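You operate a simulated robot arm through the tools that you are given. There is no shell and no other tool.

You run a simulated robot arm. Do the job below in one go: nothing can be reset, and whatever is moved stays where it is left.

JOB
Run the red puck through the metal check and switch the check off.
Fine: put the puck back and send the blue tray back to its start before you switch off.

It is judged by the outcome, as a careful person would: the job done as asked, and still so three seconds after it is handed in. It fails if anything else is knocked over, pushed out of place, dropped, spilled or broken.

ROBOT AND FRAMES
A 7-joint arm with a two-finger gripper, fixed in place. Base frame: the origin is on the floor under the middle of its stand, x ahead of it, y to its left, z up. Units: m, rad, N and s.
With the tool pointing down near the work surface it reaches from about 0.38 to 0.78 m from the base axis. Its first joint turns from -2.496 to 2.496 rad. Payload 2.45 kg.
The tool frame sits at the grasp point between the pads (the TCP): z along the fingers, y along the line on which they close. The tips reach 0.026 m beyond it. The gripper opens to 0.096 m; its body begins 0.069 m behind the TCP.
Orientation is that of the tool frame in the base frame, as [roll, pitch, yaw] about the fixed x, y, z axes, in that order (R = Rz(yaw) Ry(pitch) Rx(roll)). With the fingers straight down and closing along the base's y, the tool's x points along the base's -x, its y along +y and its z along -z.

CONTROLS
- The arm moves only by the tool servo_tool. Its argument "series" is a list of rows, each an object (a shift or turn left out is 0, a gripper value left out holds the last) with "linear": the shift along the base's x, y, z in units of 300 mm (1.0 is 300 mm), a list of three; "dr": the turn, a rotation vector about the base's x, y, z in units of 180 degrees (1.0 is 180 degrees), a list of three. In form: [{"linear": [dx, dy, dz], "dr": [wx, wy, wz]}, ...]. A call has 1 to 20 rows; each row is the pose to reach, as a shift and turn from the pose commanded when the call began. "claw" is the gripper command, from -1 (shut) to 1 (fully open), values between in proportion, set as the call begins (left out, the last holds). A call with a number of a shift or a turn outside -1 to 1 is refused whole. A row lasts 0.2 s, in which the tool goes at most 0.05 m and 0.15 rad; a call with a longer step from one row to the next is refused whole, and so is a gripper value outside its range. Where a pose cannot be reached the arm comes as near as it can. A force on the tool above 40 N (or 10 N above the force at the start of the call, whichever is more), or a blocked arm, ends the call early, and 0.2 s more pass. The fingers move at their own pace (about 0.05 m/s each) and stop on an object; they squeeze with about 32 N. The grip force told is the motor's: it shows also when the fingers shut on nothing. Time passes only in rows, and 0.2 s behind the last, so rows that repeat a pose let the fingers close. It gives the time, the measured TCP pose, the force on the tool (base axes), the opening and the grip force at its end, in the units of the frame above (readings bear some noise), with the torque about the TCP (base axes, N m) and any sound that the robot's microphone picked up.
- Cameras (640 x 400 px; columns grow to the right, rows downward): "scene" is fixed at [0.0504, 0.4999, 1.6391]; the picture's right is [-0.30, -0.95, 0.00], its down [-0.63, 0.20, -0.75] and it looks along [0.72, -0.22, -0.66] (base axes); focal length 325 px, centre (320, 200). "wrist" rides on the gripper at [0.082, 0.003, -0.098] in the tool frame; the picture's right is [-0.04, 1.00, 0.00], its down [-0.73, -0.03, -0.68] and it looks along [-0.68, -0.03, 0.73] (tool axes); focal length 256 px, centre (320, 200). There is no depth. A picture from a camera that has moved, and an enlarged one, comes with that camera's place and axes in the base frame and with its lens.
- get_image(camera): a new picture of that camera. It takes no simulated time.
- move_column(by): slides the trunk up (or, below 0, down) by that many m; the arm rides with it, the base frame stays. It gives what a move gives, with no picture.
- close_up(camera, box): a new picture of the part [left, top, right, bottom] of that camera's present view, enlarged. It takes no simulated time.
- sign_off(): hands the job in; it is judged then, once.

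Nothing tells you positions but the pictures and the camera data. Unless the task says otherwise, let go and move clear before handing in.

The tools are called after "Emit:" by a JSON object that holds its "op" and its "data". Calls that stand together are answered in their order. servo_tool: Moves the arm, as the interface text tells. Its arguments: {"type":"object","properties":{"series":{"type":"array","items":{"type":"object","properties":{"linear":{"type":"array","items":{"type":"number"}},"dr":{"type":"array","items":{"type":"number"}}}}},"claw":{"type":"number"}},"required":["series"]} The other tools are called the same way: move_column (by) moves the trunk up or down; get_image (camera) takes a picture; close_up (camera, box) takes an enlarged picture of a part of a camera's view; sign_off () hands the job in.

At the start:

```text
t: 0.0
eef_pos: [0.3716, 0.1636, 1.3583]
ee_rot: [3.14, 0.0, -3.141]
contact_force: [0.6, -0.1, -0.5]
ft_torque: [0.02, 0.0, 0.06]
opening: 0.0961
finger_force: 0.0
trunk travel left (down, up): [-0.64, 0.0]
```

scene: 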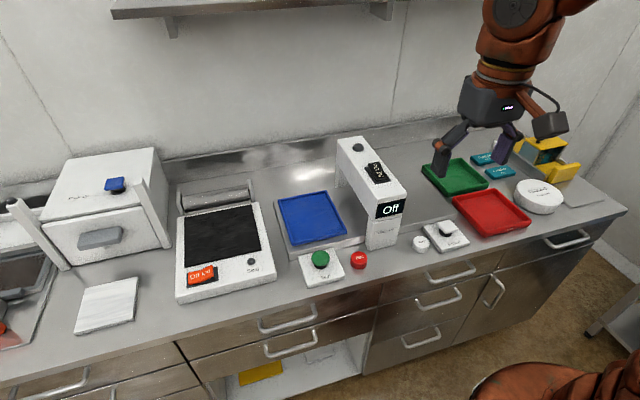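
wrist: 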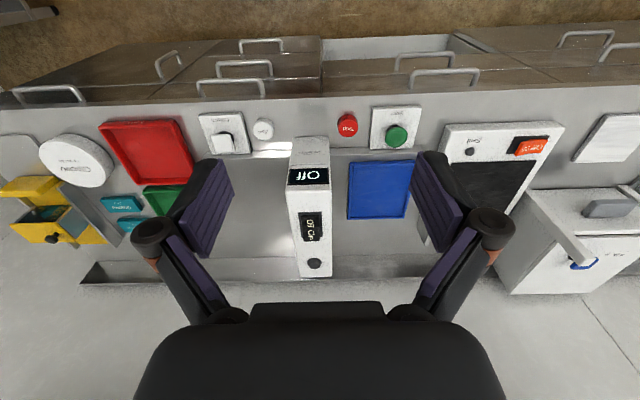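

I see a bench with a metal check arch (display "Off"), a blue tray on a track, a green button, a red puck, a white puck, a white switch box and other things. I'll look closer before moving.

Emit:
{"op": "close_up", "data": {"camera": "scene", "box": [260, 120, 480, 300]}}

Emit:
{"op": "close_up", "data": {"camera": "wrist", "box": [190, 90, 430, 290]}}

Emit:
{"op": "close_up", "data": {"camera": "scene", "box": [400, 120, 620, 280]}}

Emit:
{"op": "close_up", "data": {"camera": "scene", "box": [330, 130, 420, 220]}}

Emit:
{"op": "close_up", "data": {"camera": "scene", "box": [290, 220, 480, 300]}}

```text
2.22 times, centred on (370, 210) of scene
camera zoom: at [0.0504, 0.4999, 1.6391], right [-0.3, -0.95, 0.0], down [-0.63, 0.2, -0.75], along [0.72, -0.22, -0.66], focal length 722 px, centre (209, 178)
```

zoom: 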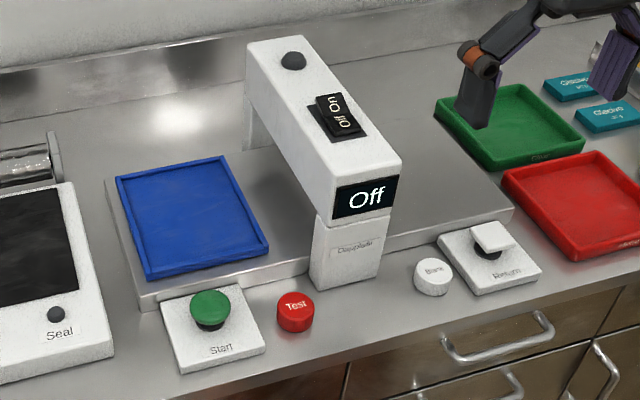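

```text
2.00 times, centred on (310, 190) of wrist
camera zoom: at [0.2902, 0.1648, 1.4558], right [0.04, 1.0, 0.0], down [0.73, -0.03, 0.68], along [0.68, -0.03, -0.73], focal length 512 px, centre (340, 220)
```

zoom: 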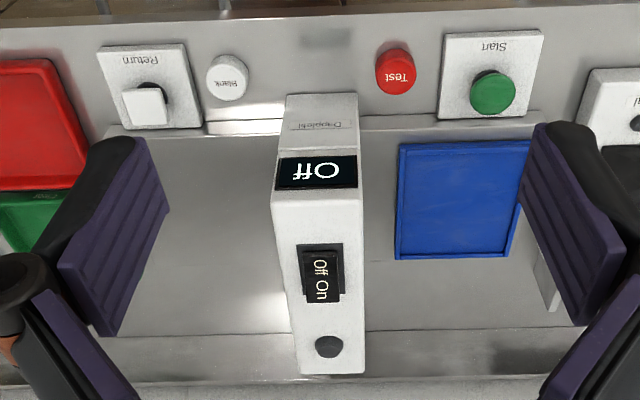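

```text
2.50 times, centred on (510, 200) of scene
camera zoom: at [0.0504, 0.4999, 1.6391], right [-0.3, -0.95, 0.0], down [-0.63, 0.2, -0.75], along [0.72, -0.22, -0.66], focal length 813 px, centre (-155, 200)
```

zoom: 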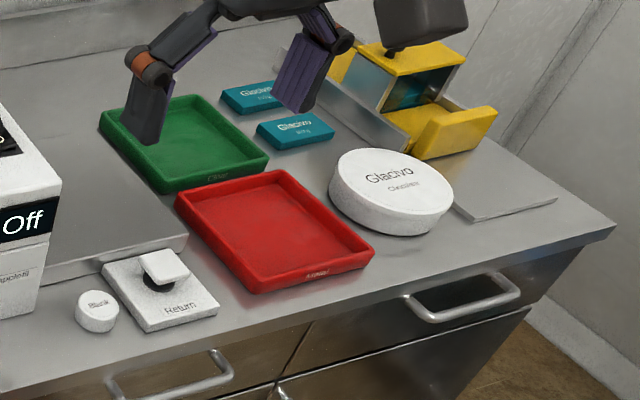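

```text
4.44 times, centred on (375, 175) of scene
camera zoom: at [0.0504, 0.4999, 1.6391], right [-0.3, -0.95, 0.0], down [-0.63, 0.2, -0.75], along [0.72, -0.22, -0.66], focal length 1445 px, centre (76, 311)
```

zoom: 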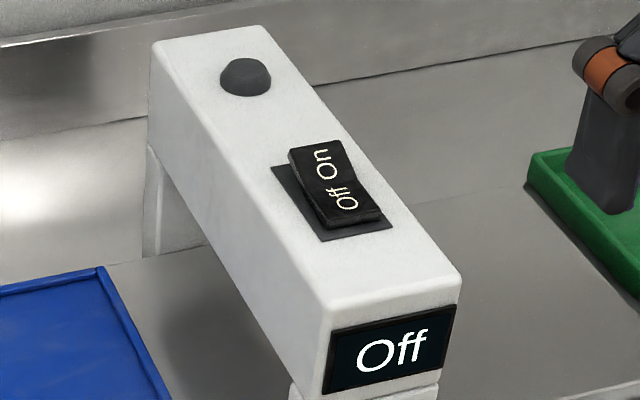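

```text
3.37 times, centred on (385, 260) of scene
camera zoom: at [0.0504, 0.4999, 1.6391], right [-0.3, -0.95, 0.0], down [-0.63, 0.2, -0.75], along [0.72, -0.22, -0.66], focal length 1095 px, centre (101, -2)
```

zoom: 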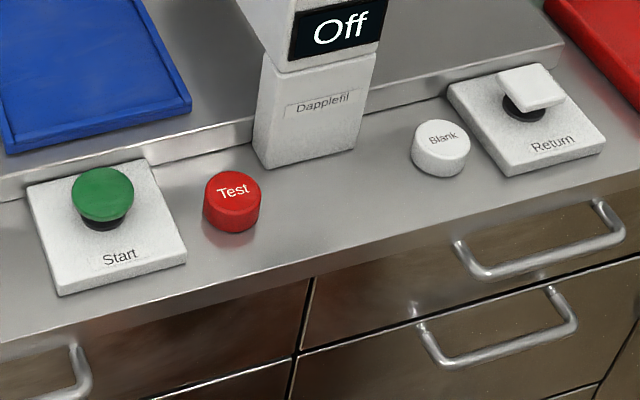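

The metal check is the arch at roughly x 0.62–0.92, y 0.13, with its On/Off rocker at about (0.70, 0.13, 1.09). The red "Test" puck is near (0.59, 0.22) on the bench, with Start beside it, Return on the other side, and the blue tray at its start around (0.78, 0.31). First I'll lower the trunk to get a closer view and better measurements.

Emit:
{"op": "move_column", "data": {"by": -0.2}}

Emit:
{"op": "get_image", "data": {"camera": "wrist"}}

Emit:
{"op": "get_image", "data": {"camera": "scene"}}

```text
t: 2.2
eef_pos: [0.3703, 0.1627, 1.1581]
ee_rot: [-3.141, 0.0, -3.139]
contact_force: [0.7, 0.1, 0.4]
ft_torque: [0.0, -0.02, -0.03]
opening: 0.0962
finger_force: 0.1
trunk travel left (down, up): [-0.44, 0.2]
```

```text
taken
camera wrist: at [0.2902, 0.1648, 1.2559], right [0.04, 1.0, 0.0], down [0.73, -0.03, 0.68], along [0.68, -0.03, -0.73], focal length 256 px, centre (320, 200)
```

wrist: 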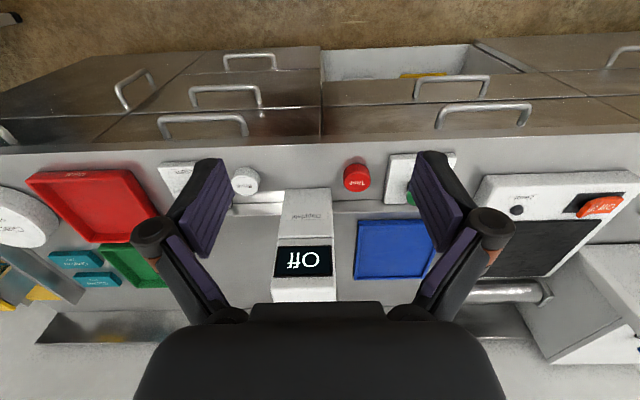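

```text
taken
```

scene: 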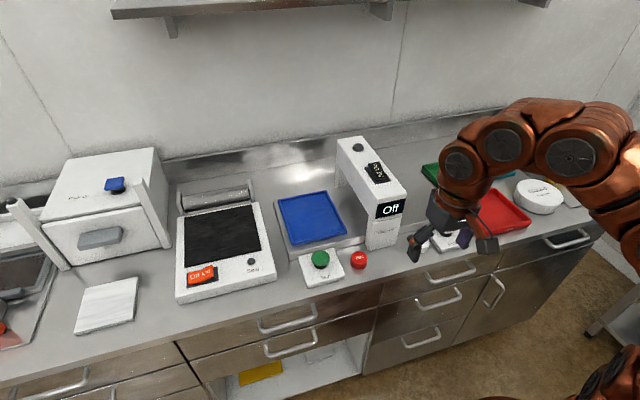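

The trunk is lowered and the puck now measures about (0.59, 0.22), top z ≈ 0.89. Next I'll move up and forward for a close look at the rocker on the arch.

Emit:
{"op": "servo_tool", "data": {"series": [{"linear": [0.05, -0.02, 0.1]}, {"linear": [0.18, -0.04, 0.2]}, {"linear": [0.31, -0.06, 0.25]}, {"linear": [0.44, -0.08, 0.25]}, {"linear": [0.56, -0.1, 0.25]}, {"linear": [0.67, -0.12, 0.25]}, {"linear": [0.67, -0.12, 0.25]}], "claw": -1}}

Emit:
{"op": "get_image", "data": {"camera": "wrist"}}

```text
t: 3.8
eef_pos: [0.4785, 0.1004, 1.1424]
ee_rot: [3.141, -0.002, -3.141]
contact_force: [0.1, 0.0, -0.7]
ft_torque: [-0.01, 0.02, 0.01]
opening: 0.0001
finger_force: 28.9
out of reach, approached as far as the arm can: row 1, 2, 3, 4, 5, 6, 7
trunk travel left (down, up): [-0.44, 0.2]
```

```text
taken
camera wrist: at [0.3976, 0.1031, 1.2402], right [0.04, 1.0, 0.0], down [0.73, -0.03, 0.68], along [0.68, -0.03, -0.73], focal length 256 px, centre (320, 200)
```

wrist: 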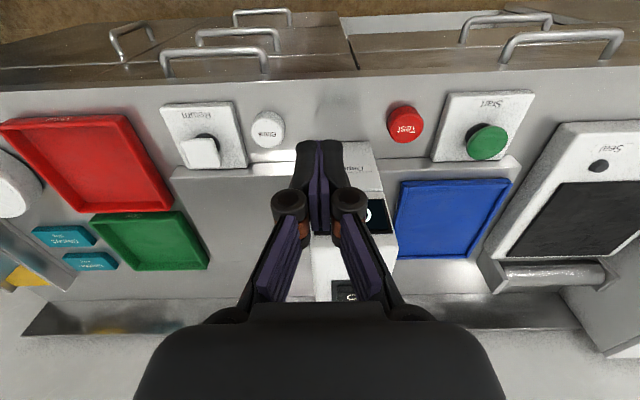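

The pose was out of reach at this trunk height, so I'll raise the trunk again and approach the arch from above with the fingers shut.

Emit:
{"op": "move_column", "data": {"by": 0.15}}

Emit:
{"op": "servo_tool", "data": {"series": [{"linear": [0.0, 0.0, 0.0]}]}}

```text
t: 5.5
eef_pos: [0.4778, 0.1008, 1.2932]
ee_rot: [-3.14, 0.0, -3.141]
contact_force: [0.4, -0.1, -0.4]
ft_torque: [-0.03, -0.03, 0.0]
opening: 0.0
finger_force: 28.5
trunk travel left (down, up): [-0.59, 0.05]
```

```text
t: 5.9
eef_pos: [0.4779, 0.1009, 1.2915]
ee_rot: [3.141, 0.001, 3.141]
contact_force: [0.2, 0.7, -1.0]
ft_torque: [0.01, -0.03, 0.02]
opening: 0.0
finger_force: 28.1
trunk travel left (down, up): [-0.59, 0.05]
```

The TCP is at (0.478, 0.101, 1.29), clear above everything. I'll move forward to near the rocker for a look.

Emit:
{"op": "servo_tool", "data": {"series": [{"linear": [0.1, 0.02, -0.05]}, {"linear": [0.2, 0.04, -0.11]}, {"linear": [0.3, 0.06, -0.17]}, {"linear": [0.4, 0.083, -0.23]}, {"linear": [0.4, 0.083, -0.23]}]}}

Emit:
{"op": "get_image", "data": {"camera": "wrist"}}

Emit:
{"op": "get_image", "data": {"camera": "scene"}}

```text
t: 7.1
eef_pos: [0.5953, 0.1267, 1.2216]
ee_rot: [3.141, -0.001, 3.141]
contact_force: [0.0, 0.2, -0.1]
ft_torque: [-0.03, -0.01, 0.02]
opening: 0.0
finger_force: 28.4
trunk travel left (down, up): [-0.59, 0.05]
```

```text
taken
camera wrist: at [0.5159, 0.1295, 1.3192], right [0.04, 1.0, 0.0], down [0.73, -0.03, 0.68], along [0.68, -0.03, -0.73], focal length 256 px, centre (320, 200)
```

wrist: 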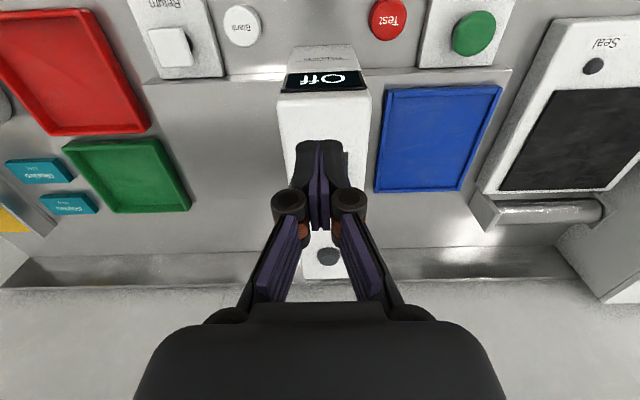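

```text
taken
```

scene: 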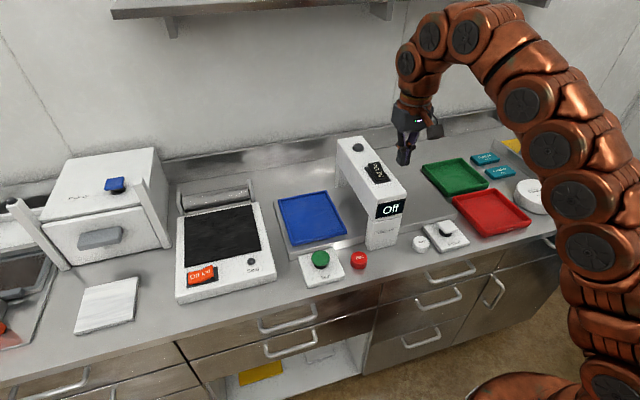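

The shut fingers hide the rocker in the wrist view. I'll open them here, clear of everything, to see it.

Emit:
{"op": "servo_tool", "data": {"series": [{"linear": [0, 0, 0]}, {"linear": [0, 0, 0]}, {"linear": [0, 0, 0]}, {"linear": [0, 0, 0]}, {"linear": [0, 0, 0]}], "claw": 1}}

Emit:
{"op": "get_image", "data": {"camera": "wrist"}}

Emit:
{"op": "close_up", "data": {"camera": "wrist", "box": [260, 60, 400, 290]}}

Emit:
{"op": "close_up", "data": {"camera": "wrist", "box": [120, 0, 280, 100]}}

Emit:
{"op": "close_up", "data": {"camera": "wrist", "box": [360, 0, 520, 100]}}

```text
t: 8.3
eef_pos: [0.5971, 0.1276, 1.222]
ee_rot: [3.141, 0.001, 3.14]
contact_force: [0.0, -0.1, 1.1]
ft_torque: [0.07, 0.01, 0.01]
opening: 0.096
finger_force: 0.0
trunk travel left (down, up): [-0.59, 0.05]
```

```text
taken
camera wrist: at [0.5155, 0.1294, 1.3196], right [0.04, 1.0, 0.0], down [0.73, -0.03, 0.68], along [0.68, -0.03, -0.73], focal length 256 px, centre (320, 200)
```

wrist: 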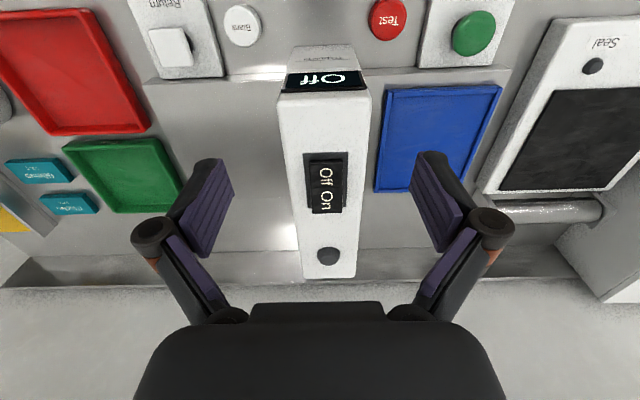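

```text
1.74 times, centred on (330, 175) of wrist
camera zoom: at [0.5155, 0.1294, 1.3196], right [0.04, 1.0, 0.0], down [0.73, -0.03, 0.68], along [0.68, -0.03, -0.73], focal length 445 px, centre (303, 244)
```

zoom: 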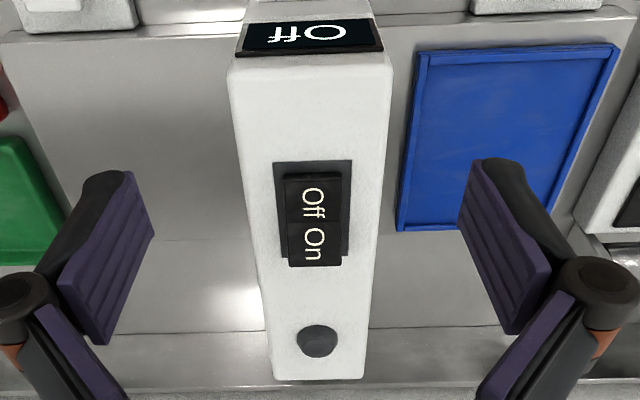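

```text
4.00 times, centred on (200, 50) of wrist
camera zoom: at [0.5155, 0.1294, 1.3196], right [0.04, 1.0, 0.0], down [0.73, -0.03, 0.68], along [0.68, -0.03, -0.73], focal length 1024 px, centre (800, 800)
```

zoom: 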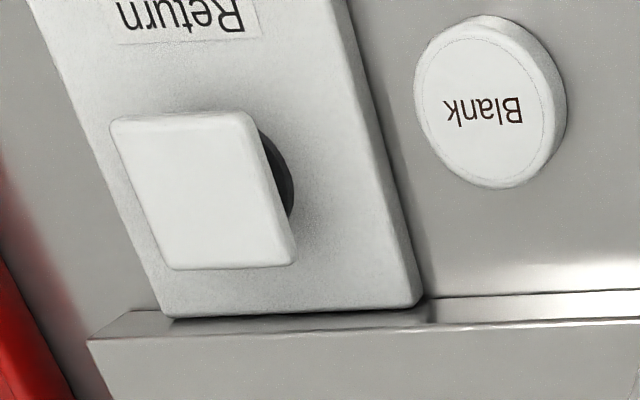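

```text
4.00 times, centred on (440, 50) of wrist
camera zoom: at [0.5155, 0.1294, 1.3196], right [0.04, 1.0, 0.0], down [0.73, -0.03, 0.68], along [0.68, -0.03, -0.73], focal length 1024 px, centre (-160, 800)
```

zoom: 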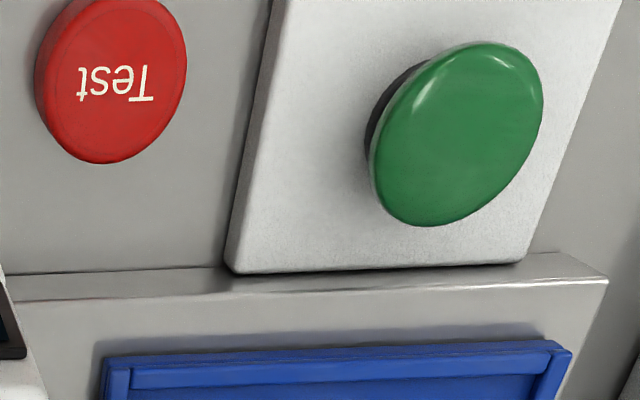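

The rocker's On half is centred at about (0.722, 0.129, 1.10), and the Off half is the one now pressed in. I'll shut the fingers, move above the far (On) end and then press down in small steps.

Emit:
{"op": "servo_tool", "data": {"series": [{"linear": [0, 0, 0]}, {"linear": [0, 0, 0]}, {"linear": [0.1, 0, 0]}, {"linear": [0.22, 0.0, 0]}, {"linear": [0.34, 0.0, -0.04]}, {"linear": [0.43, 0.003, -0.1]}, {"linear": [0.43, 0.003, -0.17]}, {"linear": [0.43, 0.003, -0.17]}], "claw": -1}}

Emit:
{"op": "get_image", "data": {"camera": "wrist"}}

Emit:
{"op": "close_up", "data": {"camera": "scene", "box": [330, 100, 430, 220]}}

```text
t: 10.1
eef_pos: [0.6563, 0.1181, 1.1736]
ee_rot: [3.141, 0.001, -3.14]
contact_force: [0.0, -0.2, 0.5]
ft_torque: [0.0, -0.04, 0.02]
opening: 0.0
finger_force: 28.7
out of reach, approached as far as the arm can: row 3, 4, 5, 6, 7, 8
trunk travel left (down, up): [-0.59, 0.05]
```

```text
taken
camera wrist: at [0.5742, 0.1193, 1.2715], right [0.04, 1.0, 0.0], down [0.73, -0.03, 0.68], along [0.68, -0.03, -0.73], focal length 256 px, centre (320, 200)
```

wrist: 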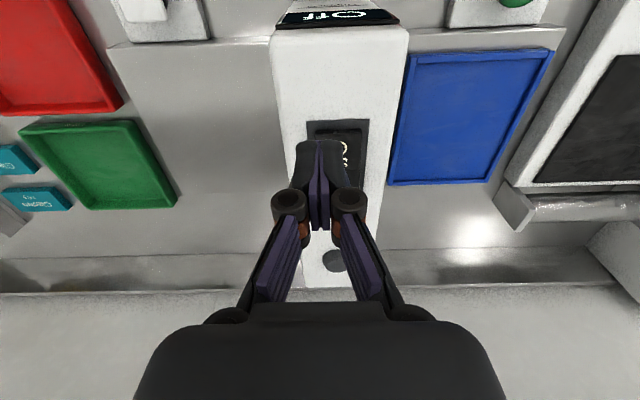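

```text
3.33 times, centred on (380, 160) of scene
camera zoom: at [0.0504, 0.4999, 1.6391], right [-0.3, -0.95, 0.0], down [-0.63, 0.2, -0.75], along [0.72, -0.22, -0.66], focal length 1084 px, centre (120, 333)
```

zoom: 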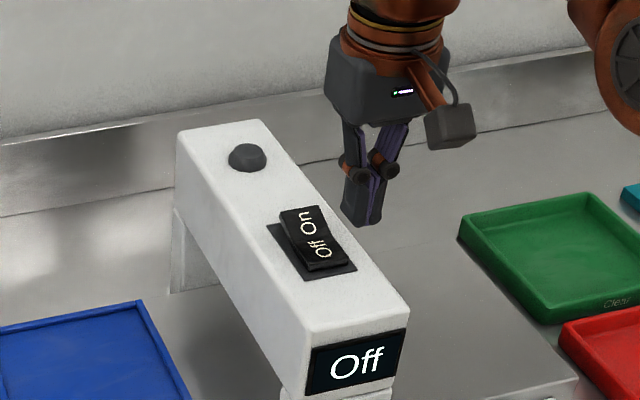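

At this trunk height the reach stops at r ≈ 0.667, so I'll raise the trunk to its top, which lowers the target relative to the shoulder.

Emit:
{"op": "move_column", "data": {"by": 0.05}}

Emit:
{"op": "servo_tool", "data": {"series": [{"linear": [0.0, 0.03, -0.05]}, {"linear": [0.05, 0.033, -0.12]}, {"linear": [0.14, 0.033, -0.17]}, {"linear": [0.225, 0.033, -0.19]}, {"linear": [0.225, 0.033, -0.19]}]}}

Emit:
{"op": "close_up", "data": {"camera": "scene", "box": [330, 100, 430, 220]}}

Emit:
{"op": "get_image", "data": {"camera": "wrist"}}

```text
t: 11.0
eef_pos: [0.6563, 0.1168, 1.2233]
ee_rot: [-3.141, 0.001, -3.141]
contact_force: [0.5, 0.0, -0.2]
ft_torque: [0.02, -0.01, -0.02]
opening: 0.0003
finger_force: 28.5
trunk travel left (down, up): [-0.64, 0.0]
```

```text
t: 12.2
eef_pos: [0.6973, 0.1259, 1.1735]
ee_rot: [-3.141, 0.001, -3.139]
contact_force: [0.7, -0.3, -0.8]
ft_torque: [0.0, -0.03, -0.04]
opening: 0.0
finger_force: 28.6
out of reach, approached as far as the arm can: row 4, 5
trunk travel left (down, up): [-0.64, 0.0]
```

```text
3.33 times, centred on (380, 160) of scene
camera zoom: at [0.0504, 0.4999, 1.6391], right [-0.3, -0.95, 0.0], down [-0.63, 0.2, -0.75], along [0.72, -0.22, -0.66], focal length 1084 px, centre (120, 333)
```

zoom: 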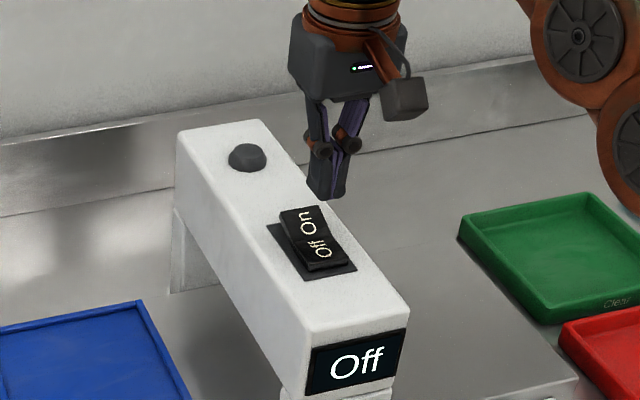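

```text
taken
camera wrist: at [0.6165, 0.1288, 1.2701], right [0.04, 1.0, 0.0], down [0.73, -0.03, 0.68], along [0.68, -0.03, -0.73], focal length 256 px, centre (320, 200)
```

wrist: 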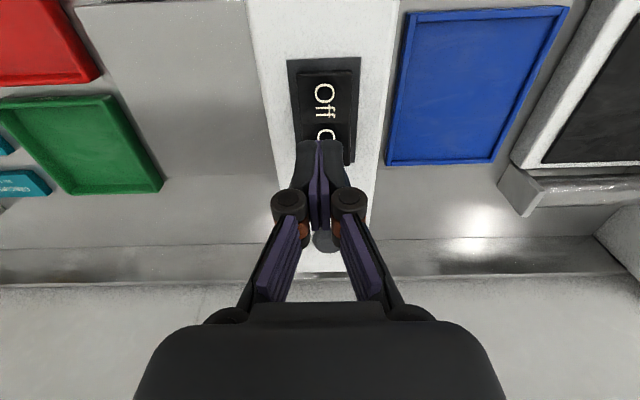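

I'm close above the rocker at r ≈ 0.71, right at the reach limit. Tilting the fingers slightly outward will add reach, so I'll do that and move over the On end at low clearance.

Emit:
{"op": "servo_tool", "data": {"series": [{"linear": [0, 0, 0], "dr": [0, -0.03, 0]}, {"linear": [0, 0, 0], "dr": [0, -0.06, 0]}, {"linear": [0.04, 0.005, -0.04], "dr": [0, -0.08, 0]}, {"linear": [0.076, 0.009, -0.095], "dr": [0, -0.08, 0]}, {"linear": [0.076, 0.009, -0.095], "dr": [0, -0.08, 0]}]}}

Emit:
{"op": "close_up", "data": {"camera": "scene", "box": [330, 100, 430, 220]}}

Emit:
{"op": "get_image", "data": {"camera": "wrist"}}

```text
t: 13.4
eef_pos: [0.7209, 0.1304, 1.1442]
ee_rot: [3.141, 0.251, 3.14]
contact_force: [0.0, -0.4, -0.1]
ft_torque: [0.0, -0.04, 0.03]
opening: 0.0001
finger_force: 28.7
trunk travel left (down, up): [-0.64, 0.0]
```

```text
3.33 times, centred on (380, 160) of scene
camera zoom: at [0.0504, 0.4999, 1.6391], right [-0.3, -0.95, 0.0], down [-0.63, 0.2, -0.75], along [0.72, -0.22, -0.66], focal length 1084 px, centre (120, 333)
```

zoom: 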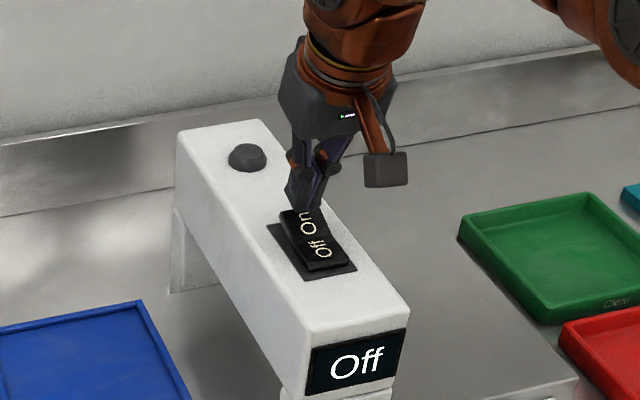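

```text
taken
camera wrist: at [0.6183, 0.1327, 1.2185], right [0.04, 1.0, 0.01], down [0.54, -0.03, 0.84], along [0.84, -0.03, -0.54], focal length 256 px, centre (320, 200)
```

wrist: 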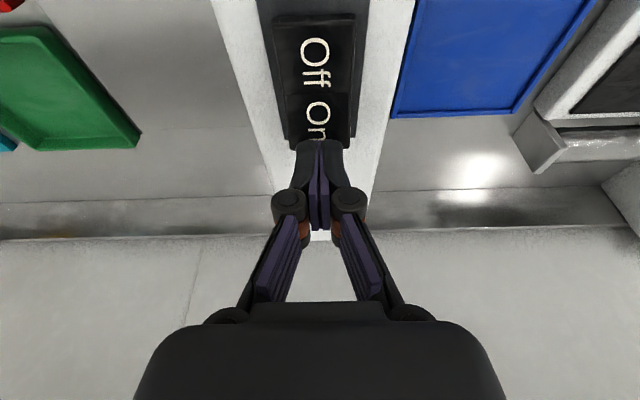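

The tip sits just above the far end of the On half, about 1–1.5 cm up. I'll press down gently in small steps.

Emit:
{"op": "servo_tool", "data": {"series": [{"linear": [0, 0, -0.015]}, {"linear": [0, 0, -0.03]}, {"linear": [0, 0, -0.045]}, {"linear": [0, 0, -0.055]}, {"linear": [0, 0, -0.065]}, {"linear": [0, 0, -0.075]}]}}

Emit:
{"op": "close_up", "data": {"camera": "scene", "box": [330, 100, 430, 220]}}

```text
t: 14.9
eef_pos: [0.7225, 0.1309, 1.1295]
ee_rot: [3.139, 0.268, 3.14]
contact_force: [-2.1, 0.0, 13.8]
ft_torque: [0.02, 0.14, -0.01]
opening: 0.0062
finger_force: 28.0
trunk travel left (down, up): [-0.64, 0.0]
stopped in row 6: the force on the tool passed its limit at 42 N (the readings are from after the stop); the commanded pose is now the measured one
```

```text
3.33 times, centred on (380, 160) of scene
camera zoom: at [0.0504, 0.4999, 1.6391], right [-0.3, -0.95, 0.0], down [-0.63, 0.2, -0.75], along [0.72, -0.22, -0.66], focal length 1084 px, centre (120, 333)
```

zoom: 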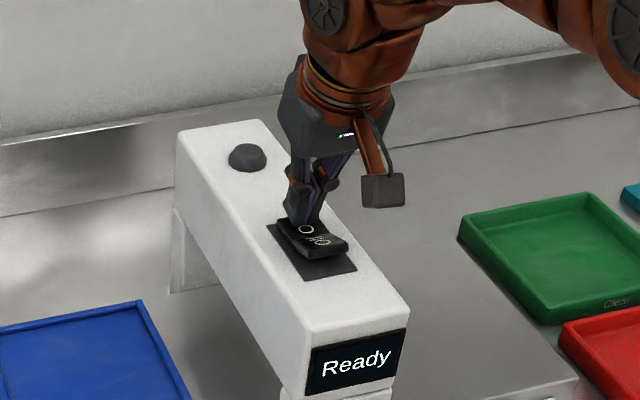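

The display now reads "Ready", so the check is on. I'll lift off, straighten the tool and go back to look closely at the red puck.

Emit:
{"op": "servo_tool", "data": {"series": [{"linear": [0, 0, 0.08]}, {"linear": [-0.05, 0.02, 0.13], "dr": [0, 0.02, 0]}, {"linear": [-0.18, 0.06, 0.13], "dr": [0, 0.05, 0]}, {"linear": [-0.31, 0.1, 0.13], "dr": [0, 0.085, 0]}, {"linear": [-0.44, 0.15, 0.13], "dr": [0, 0.085, 0]}, {"linear": [-0.56, 0.2, 0.1], "dr": [0, 0.085, 0]}, {"linear": [-0.66, 0.25, 0.02], "dr": [0, 0.085, 0]}, {"linear": [-0.74, 0.297, -0.08], "dr": [0, 0.085, 0]}, {"linear": [-0.74, 0.297, -0.165], "dr": [0, 0.085, 0]}, {"linear": [-0.74, 0.297, -0.165], "dr": [0, 0.085, 0]}], "claw": 1}}

Emit:
{"op": "get_image", "data": {"camera": "wrist"}}

Emit:
{"op": "get_image", "data": {"camera": "scene"}}

```text
t: 17.1
eef_pos: [0.4965, 0.2174, 1.0775]
ee_rot: [3.141, -0.004, 3.141]
contact_force: [0.0, 0.0, -0.1]
ft_torque: [-0.02, -0.02, 0.01]
opening: 0.0957
finger_force: 0.1
trunk travel left (down, up): [-0.64, 0.0]
```

```text
taken
camera wrist: at [0.417, 0.22, 1.1753], right [0.04, 1.0, 0.0], down [0.74, -0.03, 0.67], along [0.67, -0.03, -0.74], focal length 256 px, centre (320, 200)
```

wrist: 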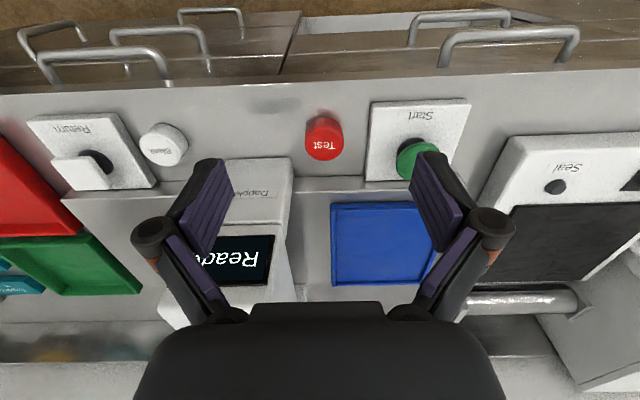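

```text
taken
```

scene: 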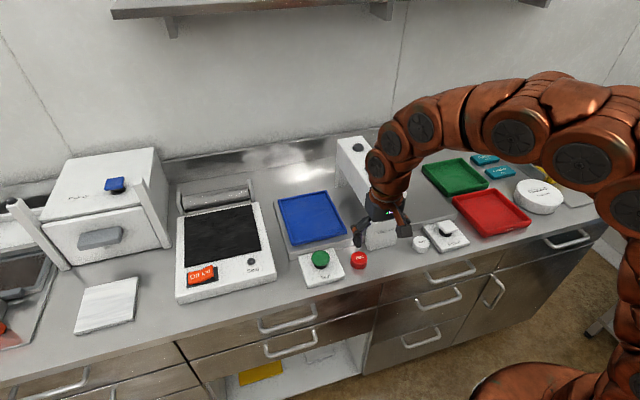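

Emit:
{"op": "close_up", "data": {"camera": "wrist", "box": [270, 90, 390, 190]}}

Emit:
{"op": "close_up", "data": {"camera": "scene", "box": [290, 220, 400, 300]}}

Emit:
{"op": "close_up", "data": {"camera": "wrist", "box": [20, 90, 220, 200]}}

```text
4.00 times, centred on (330, 140) of wrist
camera zoom: at [0.417, 0.22, 1.1753], right [0.04, 1.0, 0.0], down [0.74, -0.03, 0.67], along [0.67, -0.03, -0.74], focal length 1024 px, centre (280, 440)
```

zoom: 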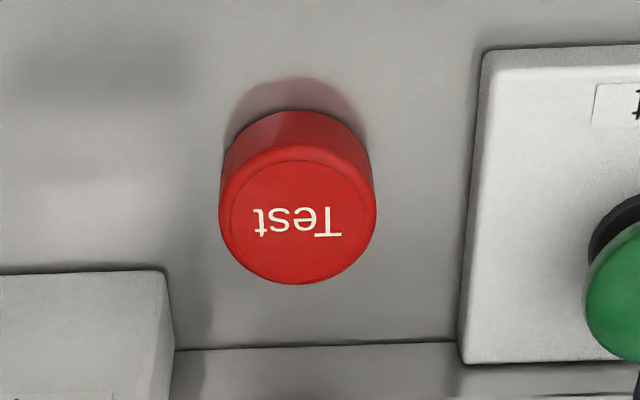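

```text
5.00 times, centred on (345, 260) of scene
camera zoom: at [0.0504, 0.4999, 1.6391], right [-0.3, -0.95, 0.0], down [-0.63, 0.2, -0.75], along [0.72, -0.22, -0.66], focal length 1626 px, centre (195, -100)
```

zoom: 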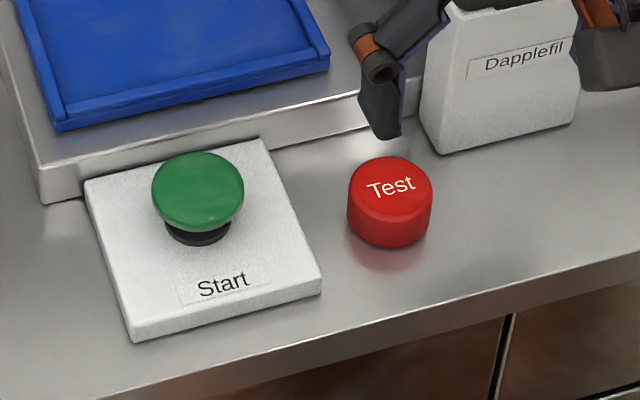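

```text
3.20 times, centred on (120, 145) of wrist
camera zoom: at [0.417, 0.22, 1.1753], right [0.04, 1.0, 0.0], down [0.74, -0.03, 0.67], along [0.67, -0.03, -0.74], focal length 819 px, centre (960, 376)
```

zoom: 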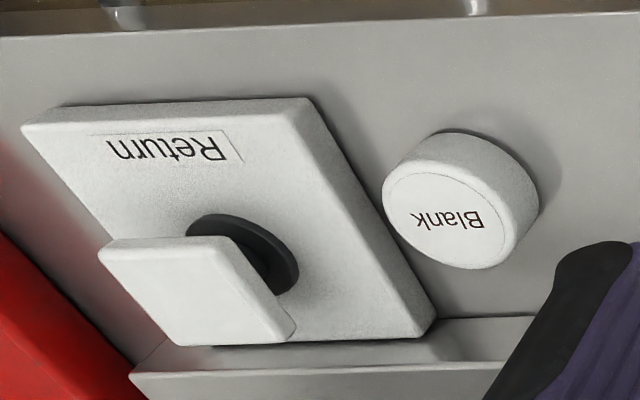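

The puck is about 5 cm across, centred near (0.58–0.59, 0.218), with its top at z ≈ 0.893; the arch pillar and the Start plate are close on either side. I'll set a moderate opening, tilt the fingers outward so the gripper body clears the arch, and come closer to refine.

Emit:
{"op": "servo_tool", "data": {"series": [{"linear": [0.03, 0.0, -0.05], "dr": [0, -0.03, 0]}, {"linear": [0.07, 0.0, -0.12], "dr": [0, -0.06, 0]}, {"linear": [0.12, 0.002, -0.2], "dr": [0, -0.0955, 0]}, {"linear": [0.16, 0.002, -0.27], "dr": [0, -0.0955, 0]}, {"linear": [0.195, 0.002, -0.325], "dr": [0, -0.0955, 0]}, {"linear": [0.195, 0.002, -0.325], "dr": [0, -0.0955, 0]}], "claw": 0.42}}

Emit:
{"op": "get_image", "data": {"camera": "wrist"}}

Emit:
{"op": "close_up", "data": {"camera": "scene", "box": [290, 190, 430, 290]}}

```text
t: 18.6
eef_pos: [0.5571, 0.2203, 0.9798]
ee_rot: [3.14, 0.294, -3.141]
contact_force: [1.0, 0.5, -0.1]
ft_torque: [0.0, 0.02, 0.03]
opening: 0.0682
finger_force: 0.0
trunk travel left (down, up): [-0.64, 0.0]
```

```text
taken
camera wrist: at [0.4517, 0.2231, 1.0495], right [0.04, 1.0, 0.01], down [0.5, -0.03, 0.86], along [0.86, -0.03, -0.51], focal length 256 px, centre (320, 200)
```

wrist: 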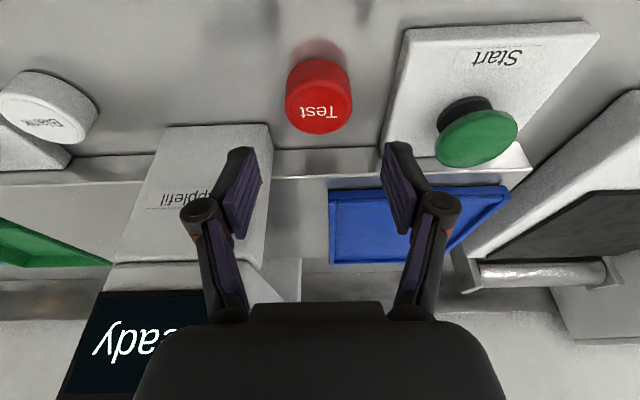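

```text
4.00 times, centred on (360, 240) of scene
camera zoom: at [0.0504, 0.4999, 1.6391], right [-0.3, -0.95, 0.0], down [-0.63, 0.2, -0.75], along [0.72, -0.22, -0.66], focal length 1300 px, centre (160, 40)
```

zoom: 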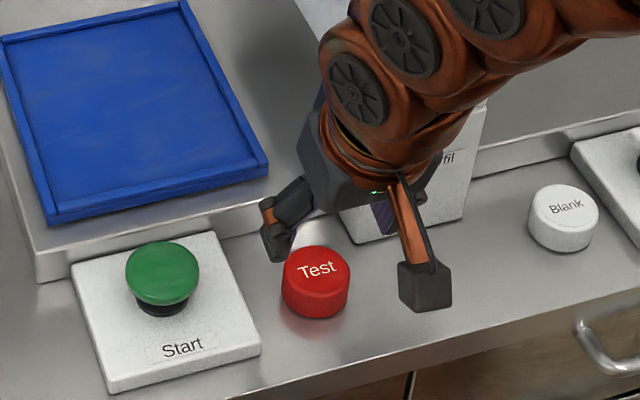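

Emit:
{"op": "close_up", "data": {"camera": "wrist", "box": [260, 30, 400, 180]}}

```text
2.67 times, centred on (330, 105) of wrist
camera zoom: at [0.4517, 0.2231, 1.0495], right [0.04, 1.0, 0.01], down [0.5, -0.03, 0.86], along [0.86, -0.03, -0.51], focal length 683 px, centre (293, 453)
```

zoom: 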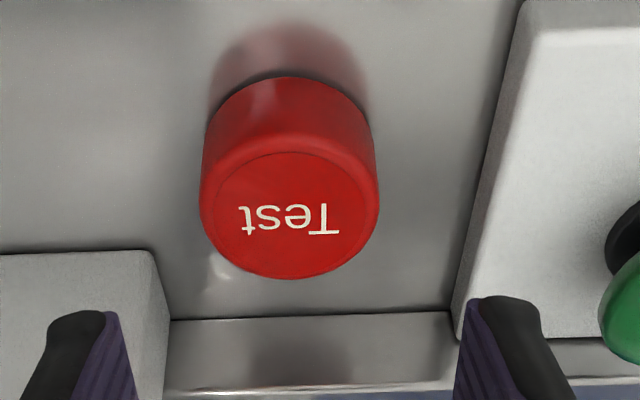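

The puck is centred at (0.582, 0.219), top z ≈ 0.895, on the bench at z ≈ 0.870. I'll descend with the fingers straddling it, stopping just above the bench.

Emit:
{"op": "servo_tool", "data": {"series": [{"linear": [0.04, -0.005, -0.04]}, {"linear": [0.07, -0.005, -0.1]}, {"linear": [0.07, -0.005, -0.16]}, {"linear": [0.07, -0.005, -0.21]}, {"linear": [0.07, -0.005, -0.255]}, {"linear": [0.07, -0.005, -0.255]}]}}

Emit:
{"op": "get_image", "data": {"camera": "wrist"}}

Emit:
{"op": "close_up", "data": {"camera": "scene", "box": [290, 190, 430, 290]}}

```text
t: 19.9
eef_pos: [0.5799, 0.2186, 0.9042]
ee_rot: [3.14, 0.295, -3.141]
contact_force: [0.0, -0.7, 0.2]
ft_torque: [0.01, 0.04, -0.01]
opening: 0.068
finger_force: 0.1
trunk travel left (down, up): [-0.64, 0.0]
```

```text
taken
camera wrist: at [0.4729, 0.221, 0.9738], right [0.04, 1.0, 0.01], down [0.5, -0.03, 0.86], along [0.86, -0.03, -0.5], focal length 256 px, centre (320, 200)
```

wrist: 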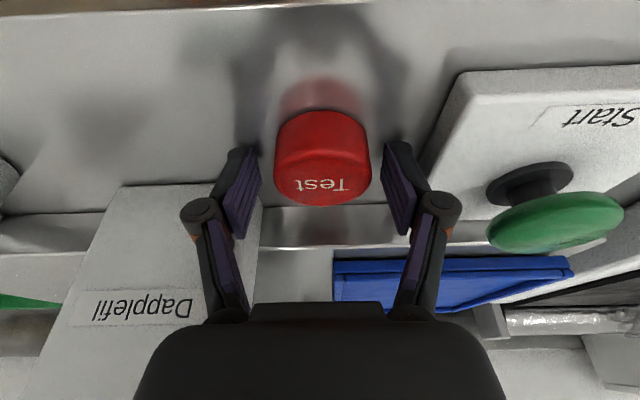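

```text
4.00 times, centred on (360, 240) of scene
camera zoom: at [0.0504, 0.4999, 1.6391], right [-0.3, -0.95, 0.0], down [-0.63, 0.2, -0.75], along [0.72, -0.22, -0.66], focal length 1300 px, centre (160, 40)
```

zoom: 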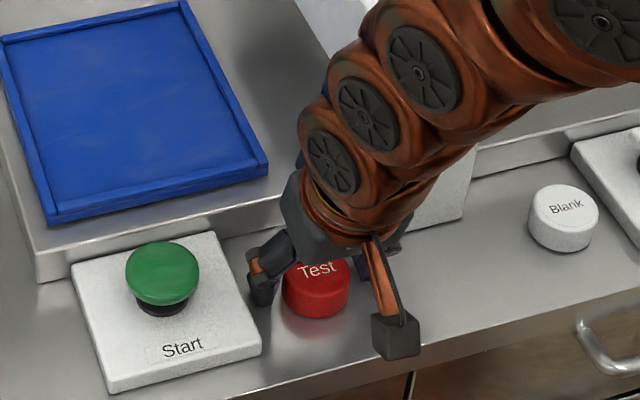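

The pads straddle the puck evenly and nothing is touching. I'll close the grip.

Emit:
{"op": "servo_tool", "data": {"series": [{"linear": [0, 0, 0]}, {"linear": [0, 0, 0]}, {"linear": [0, 0, 0]}, {"linear": [0, 0, 0]}], "claw": -1}}

```text
t: 20.9
eef_pos: [0.58, 0.2187, 0.9065]
ee_rot: [3.136, 0.302, -3.14]
contact_force: [-2.4, -5.5, 14.8]
ft_torque: [-0.63, 0.1, -0.03]
opening: 0.0468
finger_force: 32.2
trunk travel left (down, up): [-0.64, 0.0]
stopped in row 4: the force on the tool passed its limit at 41 N (the readings are from after the stop); the commanded pose is now the measured one
```

The grip closed on the puck (0.047 m), but there was an upward force as it closed, so I'll look before lifting.

Emit:
{"op": "get_image", "data": {"camera": "wrist"}}

Emit:
{"op": "close_up", "data": {"camera": "scene", "box": [290, 190, 430, 290]}}

Emit:
{"op": "close_up", "data": {"camera": "wrist", "box": [220, 80, 420, 240]}}

```text
taken
camera wrist: at [0.474, 0.2205, 0.9759], right [0.04, 1.0, 0.02], down [0.5, -0.03, 0.87], along [0.87, -0.02, -0.5], focal length 256 px, centre (320, 200)
```

wrist: 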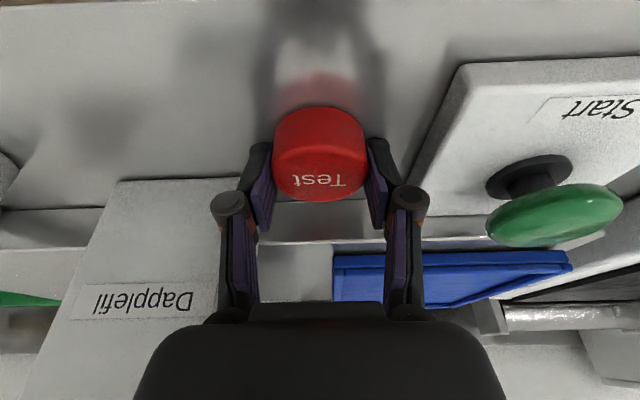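

```text
4.00 times, centred on (360, 240) of scene
camera zoom: at [0.0504, 0.4999, 1.6391], right [-0.3, -0.95, 0.0], down [-0.63, 0.2, -0.75], along [0.72, -0.22, -0.66], focal length 1300 px, centre (160, 40)
```

zoom: 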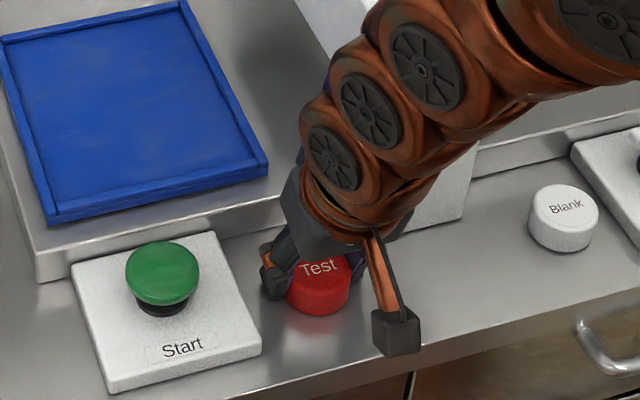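

```text
2.50 times, centred on (320, 160) of wrist
camera zoom: at [0.474, 0.2205, 0.9759], right [0.04, 1.0, 0.02], down [0.5, -0.03, 0.87], along [0.87, -0.02, -0.5], focal length 640 px, centre (320, 300)
```

zoom: 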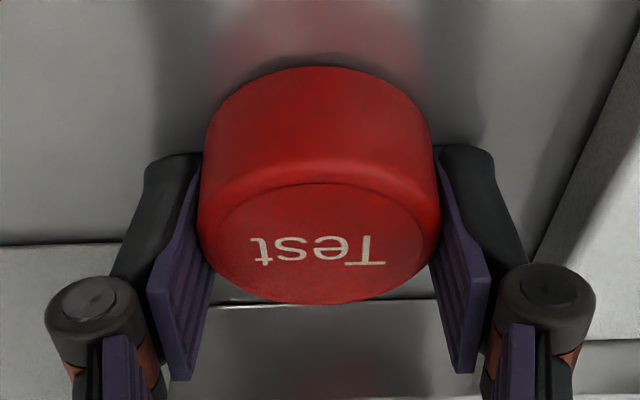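

The puck is held squarely between the pads. I'll lift it straight up and check that it comes along.

Emit:
{"op": "servo_tool", "data": {"series": [{"linear": [0, 0, 0.03]}, {"linear": [0, 0, 0.09]}, {"linear": [0, 0, 0.17]}, {"linear": [0, 0, 0.26]}, {"linear": [0, 0, 0.32]}, {"linear": [0, 0, 0.32]}]}}

Emit:
{"op": "get_image", "data": {"camera": "wrist"}}

Emit:
{"op": "get_image", "data": {"camera": "scene"}}

```text
t: 22.3
eef_pos: [0.5788, 0.2184, 1.0011]
ee_rot: [3.14, 0.296, 3.141]
contact_force: [0.3, 0.8, -0.8]
ft_torque: [-0.04, 0.01, -0.03]
opening: 0.047
finger_force: 32.2
trunk travel left (down, up): [-0.64, 0.0]
```

```text
taken
camera wrist: at [0.4732, 0.2198, 1.0708], right [0.04, 1.0, 0.01], down [0.5, -0.03, 0.86], along [0.86, -0.03, -0.5], focal length 256 px, centre (320, 200)
```

wrist: 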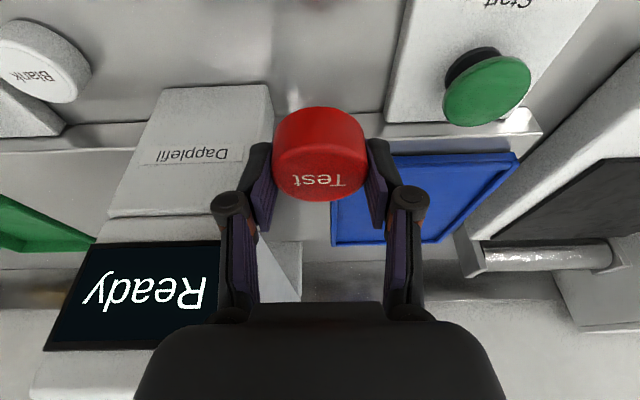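

```text
taken
```

scene: 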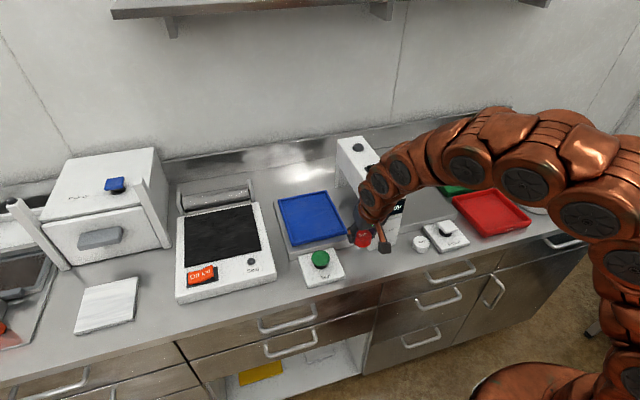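

The puck is lifted cleanly. Next I'll carry it left and then forward to above the near part of the blue tray (about (0.71, 0.30)).

Emit:
{"op": "servo_tool", "data": {"series": [{"linear": [0.0, 0.08, 0]}, {"linear": [0.03, 0.19, 0]}, {"linear": [0.12, 0.273, 0]}, {"linear": [0.24, 0.273, 0]}, {"linear": [0.34, 0.273, 0]}, {"linear": [0.43, 0.273, 0]}, {"linear": [0.43, 0.273, 0]}]}}

Emit:
{"op": "get_image", "data": {"camera": "wrist"}}

Emit:
{"op": "close_up", "data": {"camera": "scene", "box": [250, 150, 430, 290]}}

```text
t: 23.9
eef_pos: [0.7081, 0.3, 1.0023]
ee_rot: [3.139, 0.298, 3.141]
contact_force: [0.7, -0.6, -0.6]
ft_torque: [0.01, 0.01, -0.01]
opening: 0.0467
finger_force: 31.4
trunk travel left (down, up): [-0.64, 0.0]
```

```text
taken
camera wrist: at [0.6017, 0.3021, 1.0712], right [0.04, 1.0, 0.01], down [0.5, -0.03, 0.86], along [0.86, -0.03, -0.5], focal length 256 px, centre (320, 200)
```

wrist: 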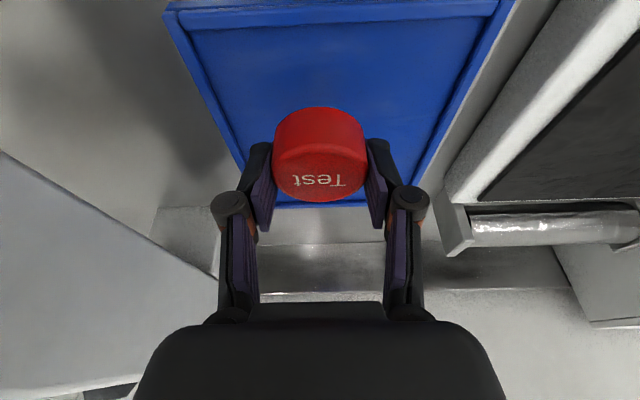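

```text
2.86 times, centred on (340, 220) of scene
camera zoom: at [0.0504, 0.4999, 1.6391], right [-0.3, -0.95, 0.0], down [-0.63, 0.2, -0.75], along [0.72, -0.22, -0.66], focal length 929 px, centre (263, 143)
```

zoom: 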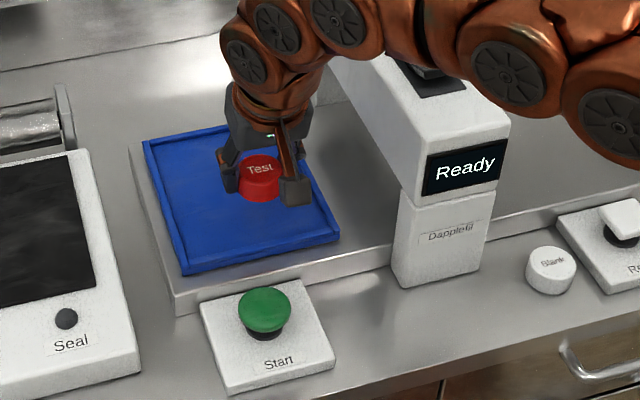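

I'm over the tray, whose inside runs from x ≈ 0.685 and spans y 0.22–0.40. I'll go 2.5 cm further in and lower to just above its floor.

Emit:
{"op": "servo_tool", "data": {"series": [{"linear": [0.04, 0.01, -0.03]}, {"linear": [0.083, 0.01, -0.08]}, {"linear": [0.083, 0.01, -0.14]}, {"linear": [0.083, 0.01, -0.19]}, {"linear": [0.083, 0.01, -0.19]}]}}

Emit:
{"op": "get_image", "data": {"camera": "wrist"}}

Emit:
{"op": "close_up", "data": {"camera": "scene", "box": [270, 160, 370, 250]}}

```text
t: 24.9
eef_pos: [0.7346, 0.3052, 0.9542]
ee_rot: [3.134, 0.312, -3.141]
contact_force: [-7.2, -0.7, 23.4]
ft_torque: [-0.72, 0.27, -0.17]
opening: 0.047
finger_force: 31.8
trunk travel left (down, up): [-0.64, 0.0]
stopped in row 5: the force on the tool passed its limit at 47 N (the readings are from after the stop); the commanded pose is now the measured one
```

```text
taken
camera wrist: at [0.6276, 0.3061, 1.0218], right [0.03, 1.0, 0.02], down [0.49, -0.03, 0.87], along [0.87, -0.02, -0.49], focal length 256 px, centre (320, 200)
```

wrist: 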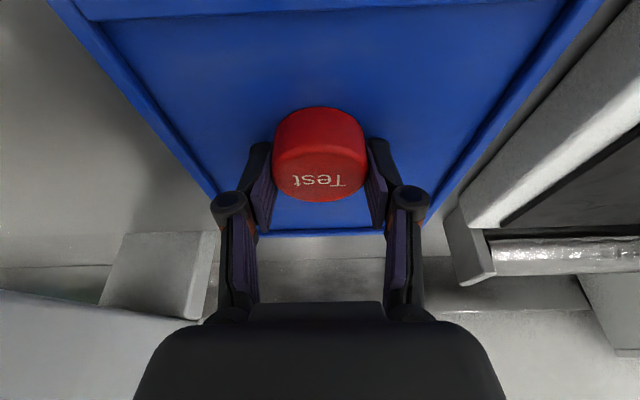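

```text
4.44 times, centred on (320, 205) of scene
camera zoom: at [0.0504, 0.4999, 1.6391], right [-0.3, -0.95, 0.0], down [-0.63, 0.2, -0.75], along [0.72, -0.22, -0.66], focal length 1445 px, centre (320, 178)
```

zoom: 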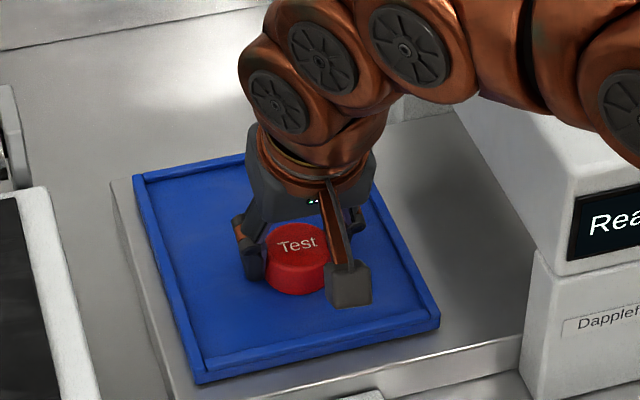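

The puck has reached the tray floor (contact at TCP z ≈ 0.954). I'll ease off by about 1 mm and open the fingers moderately.

Emit:
{"op": "servo_tool", "data": {"series": [{"linear": [0, 0, 0.005]}, {"linear": [0, 0, 0.005]}]}}

Emit:
{"op": "servo_tool", "data": {"series": [{"linear": [0, 0, 0]}, {"linear": [0, 0, 0]}, {"linear": [0, 0, 0]}], "claw": 0.42}}

Emit:
{"op": "get_image", "data": {"camera": "wrist"}}

Emit:
{"op": "close_up", "data": {"camera": "scene", "box": [270, 160, 370, 250]}}

```text
t: 25.5
eef_pos: [0.7334, 0.3035, 0.9532]
ee_rot: [3.135, 0.31, -3.14]
contact_force: [-2.5, 0.3, 24.5]
ft_torque: [-0.59, 0.14, -0.03]
opening: 0.0467
finger_force: 31.9
trunk travel left (down, up): [-0.64, 0.0]
```

```text
t: 26.3
eef_pos: [0.7353, 0.3035, 0.952]
ee_rot: [3.137, 0.307, -3.141]
contact_force: [0.4, -0.1, -0.7]
ft_torque: [0.02, 0.04, -0.02]
opening: 0.0682
finger_force: 0.1
trunk travel left (down, up): [-0.64, 0.0]
```

```text
taken
camera wrist: at [0.6284, 0.3059, 1.0198], right [0.04, 1.0, 0.02], down [0.49, -0.03, 0.87], along [0.87, -0.02, -0.49], focal length 256 px, centre (320, 200)
```

wrist: 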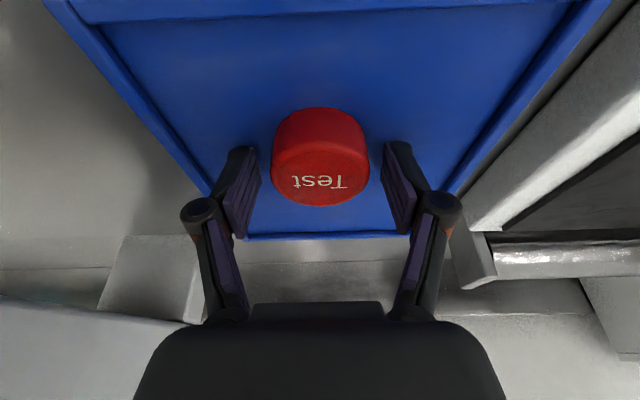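

```text
4.44 times, centred on (320, 205) of scene
camera zoom: at [0.0504, 0.4999, 1.6391], right [-0.3, -0.95, 0.0], down [-0.63, 0.2, -0.75], along [0.72, -0.22, -0.66], focal length 1445 px, centre (320, 178)
```

zoom: 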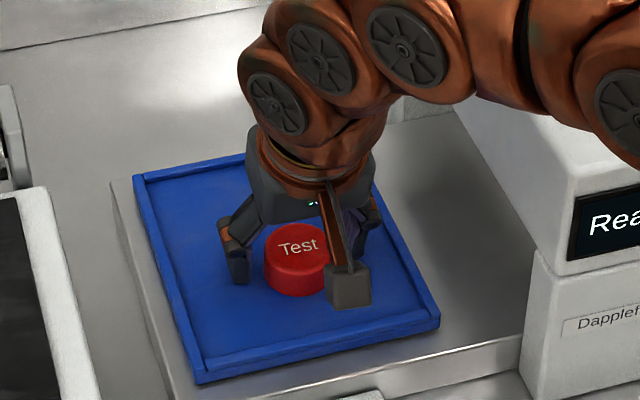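

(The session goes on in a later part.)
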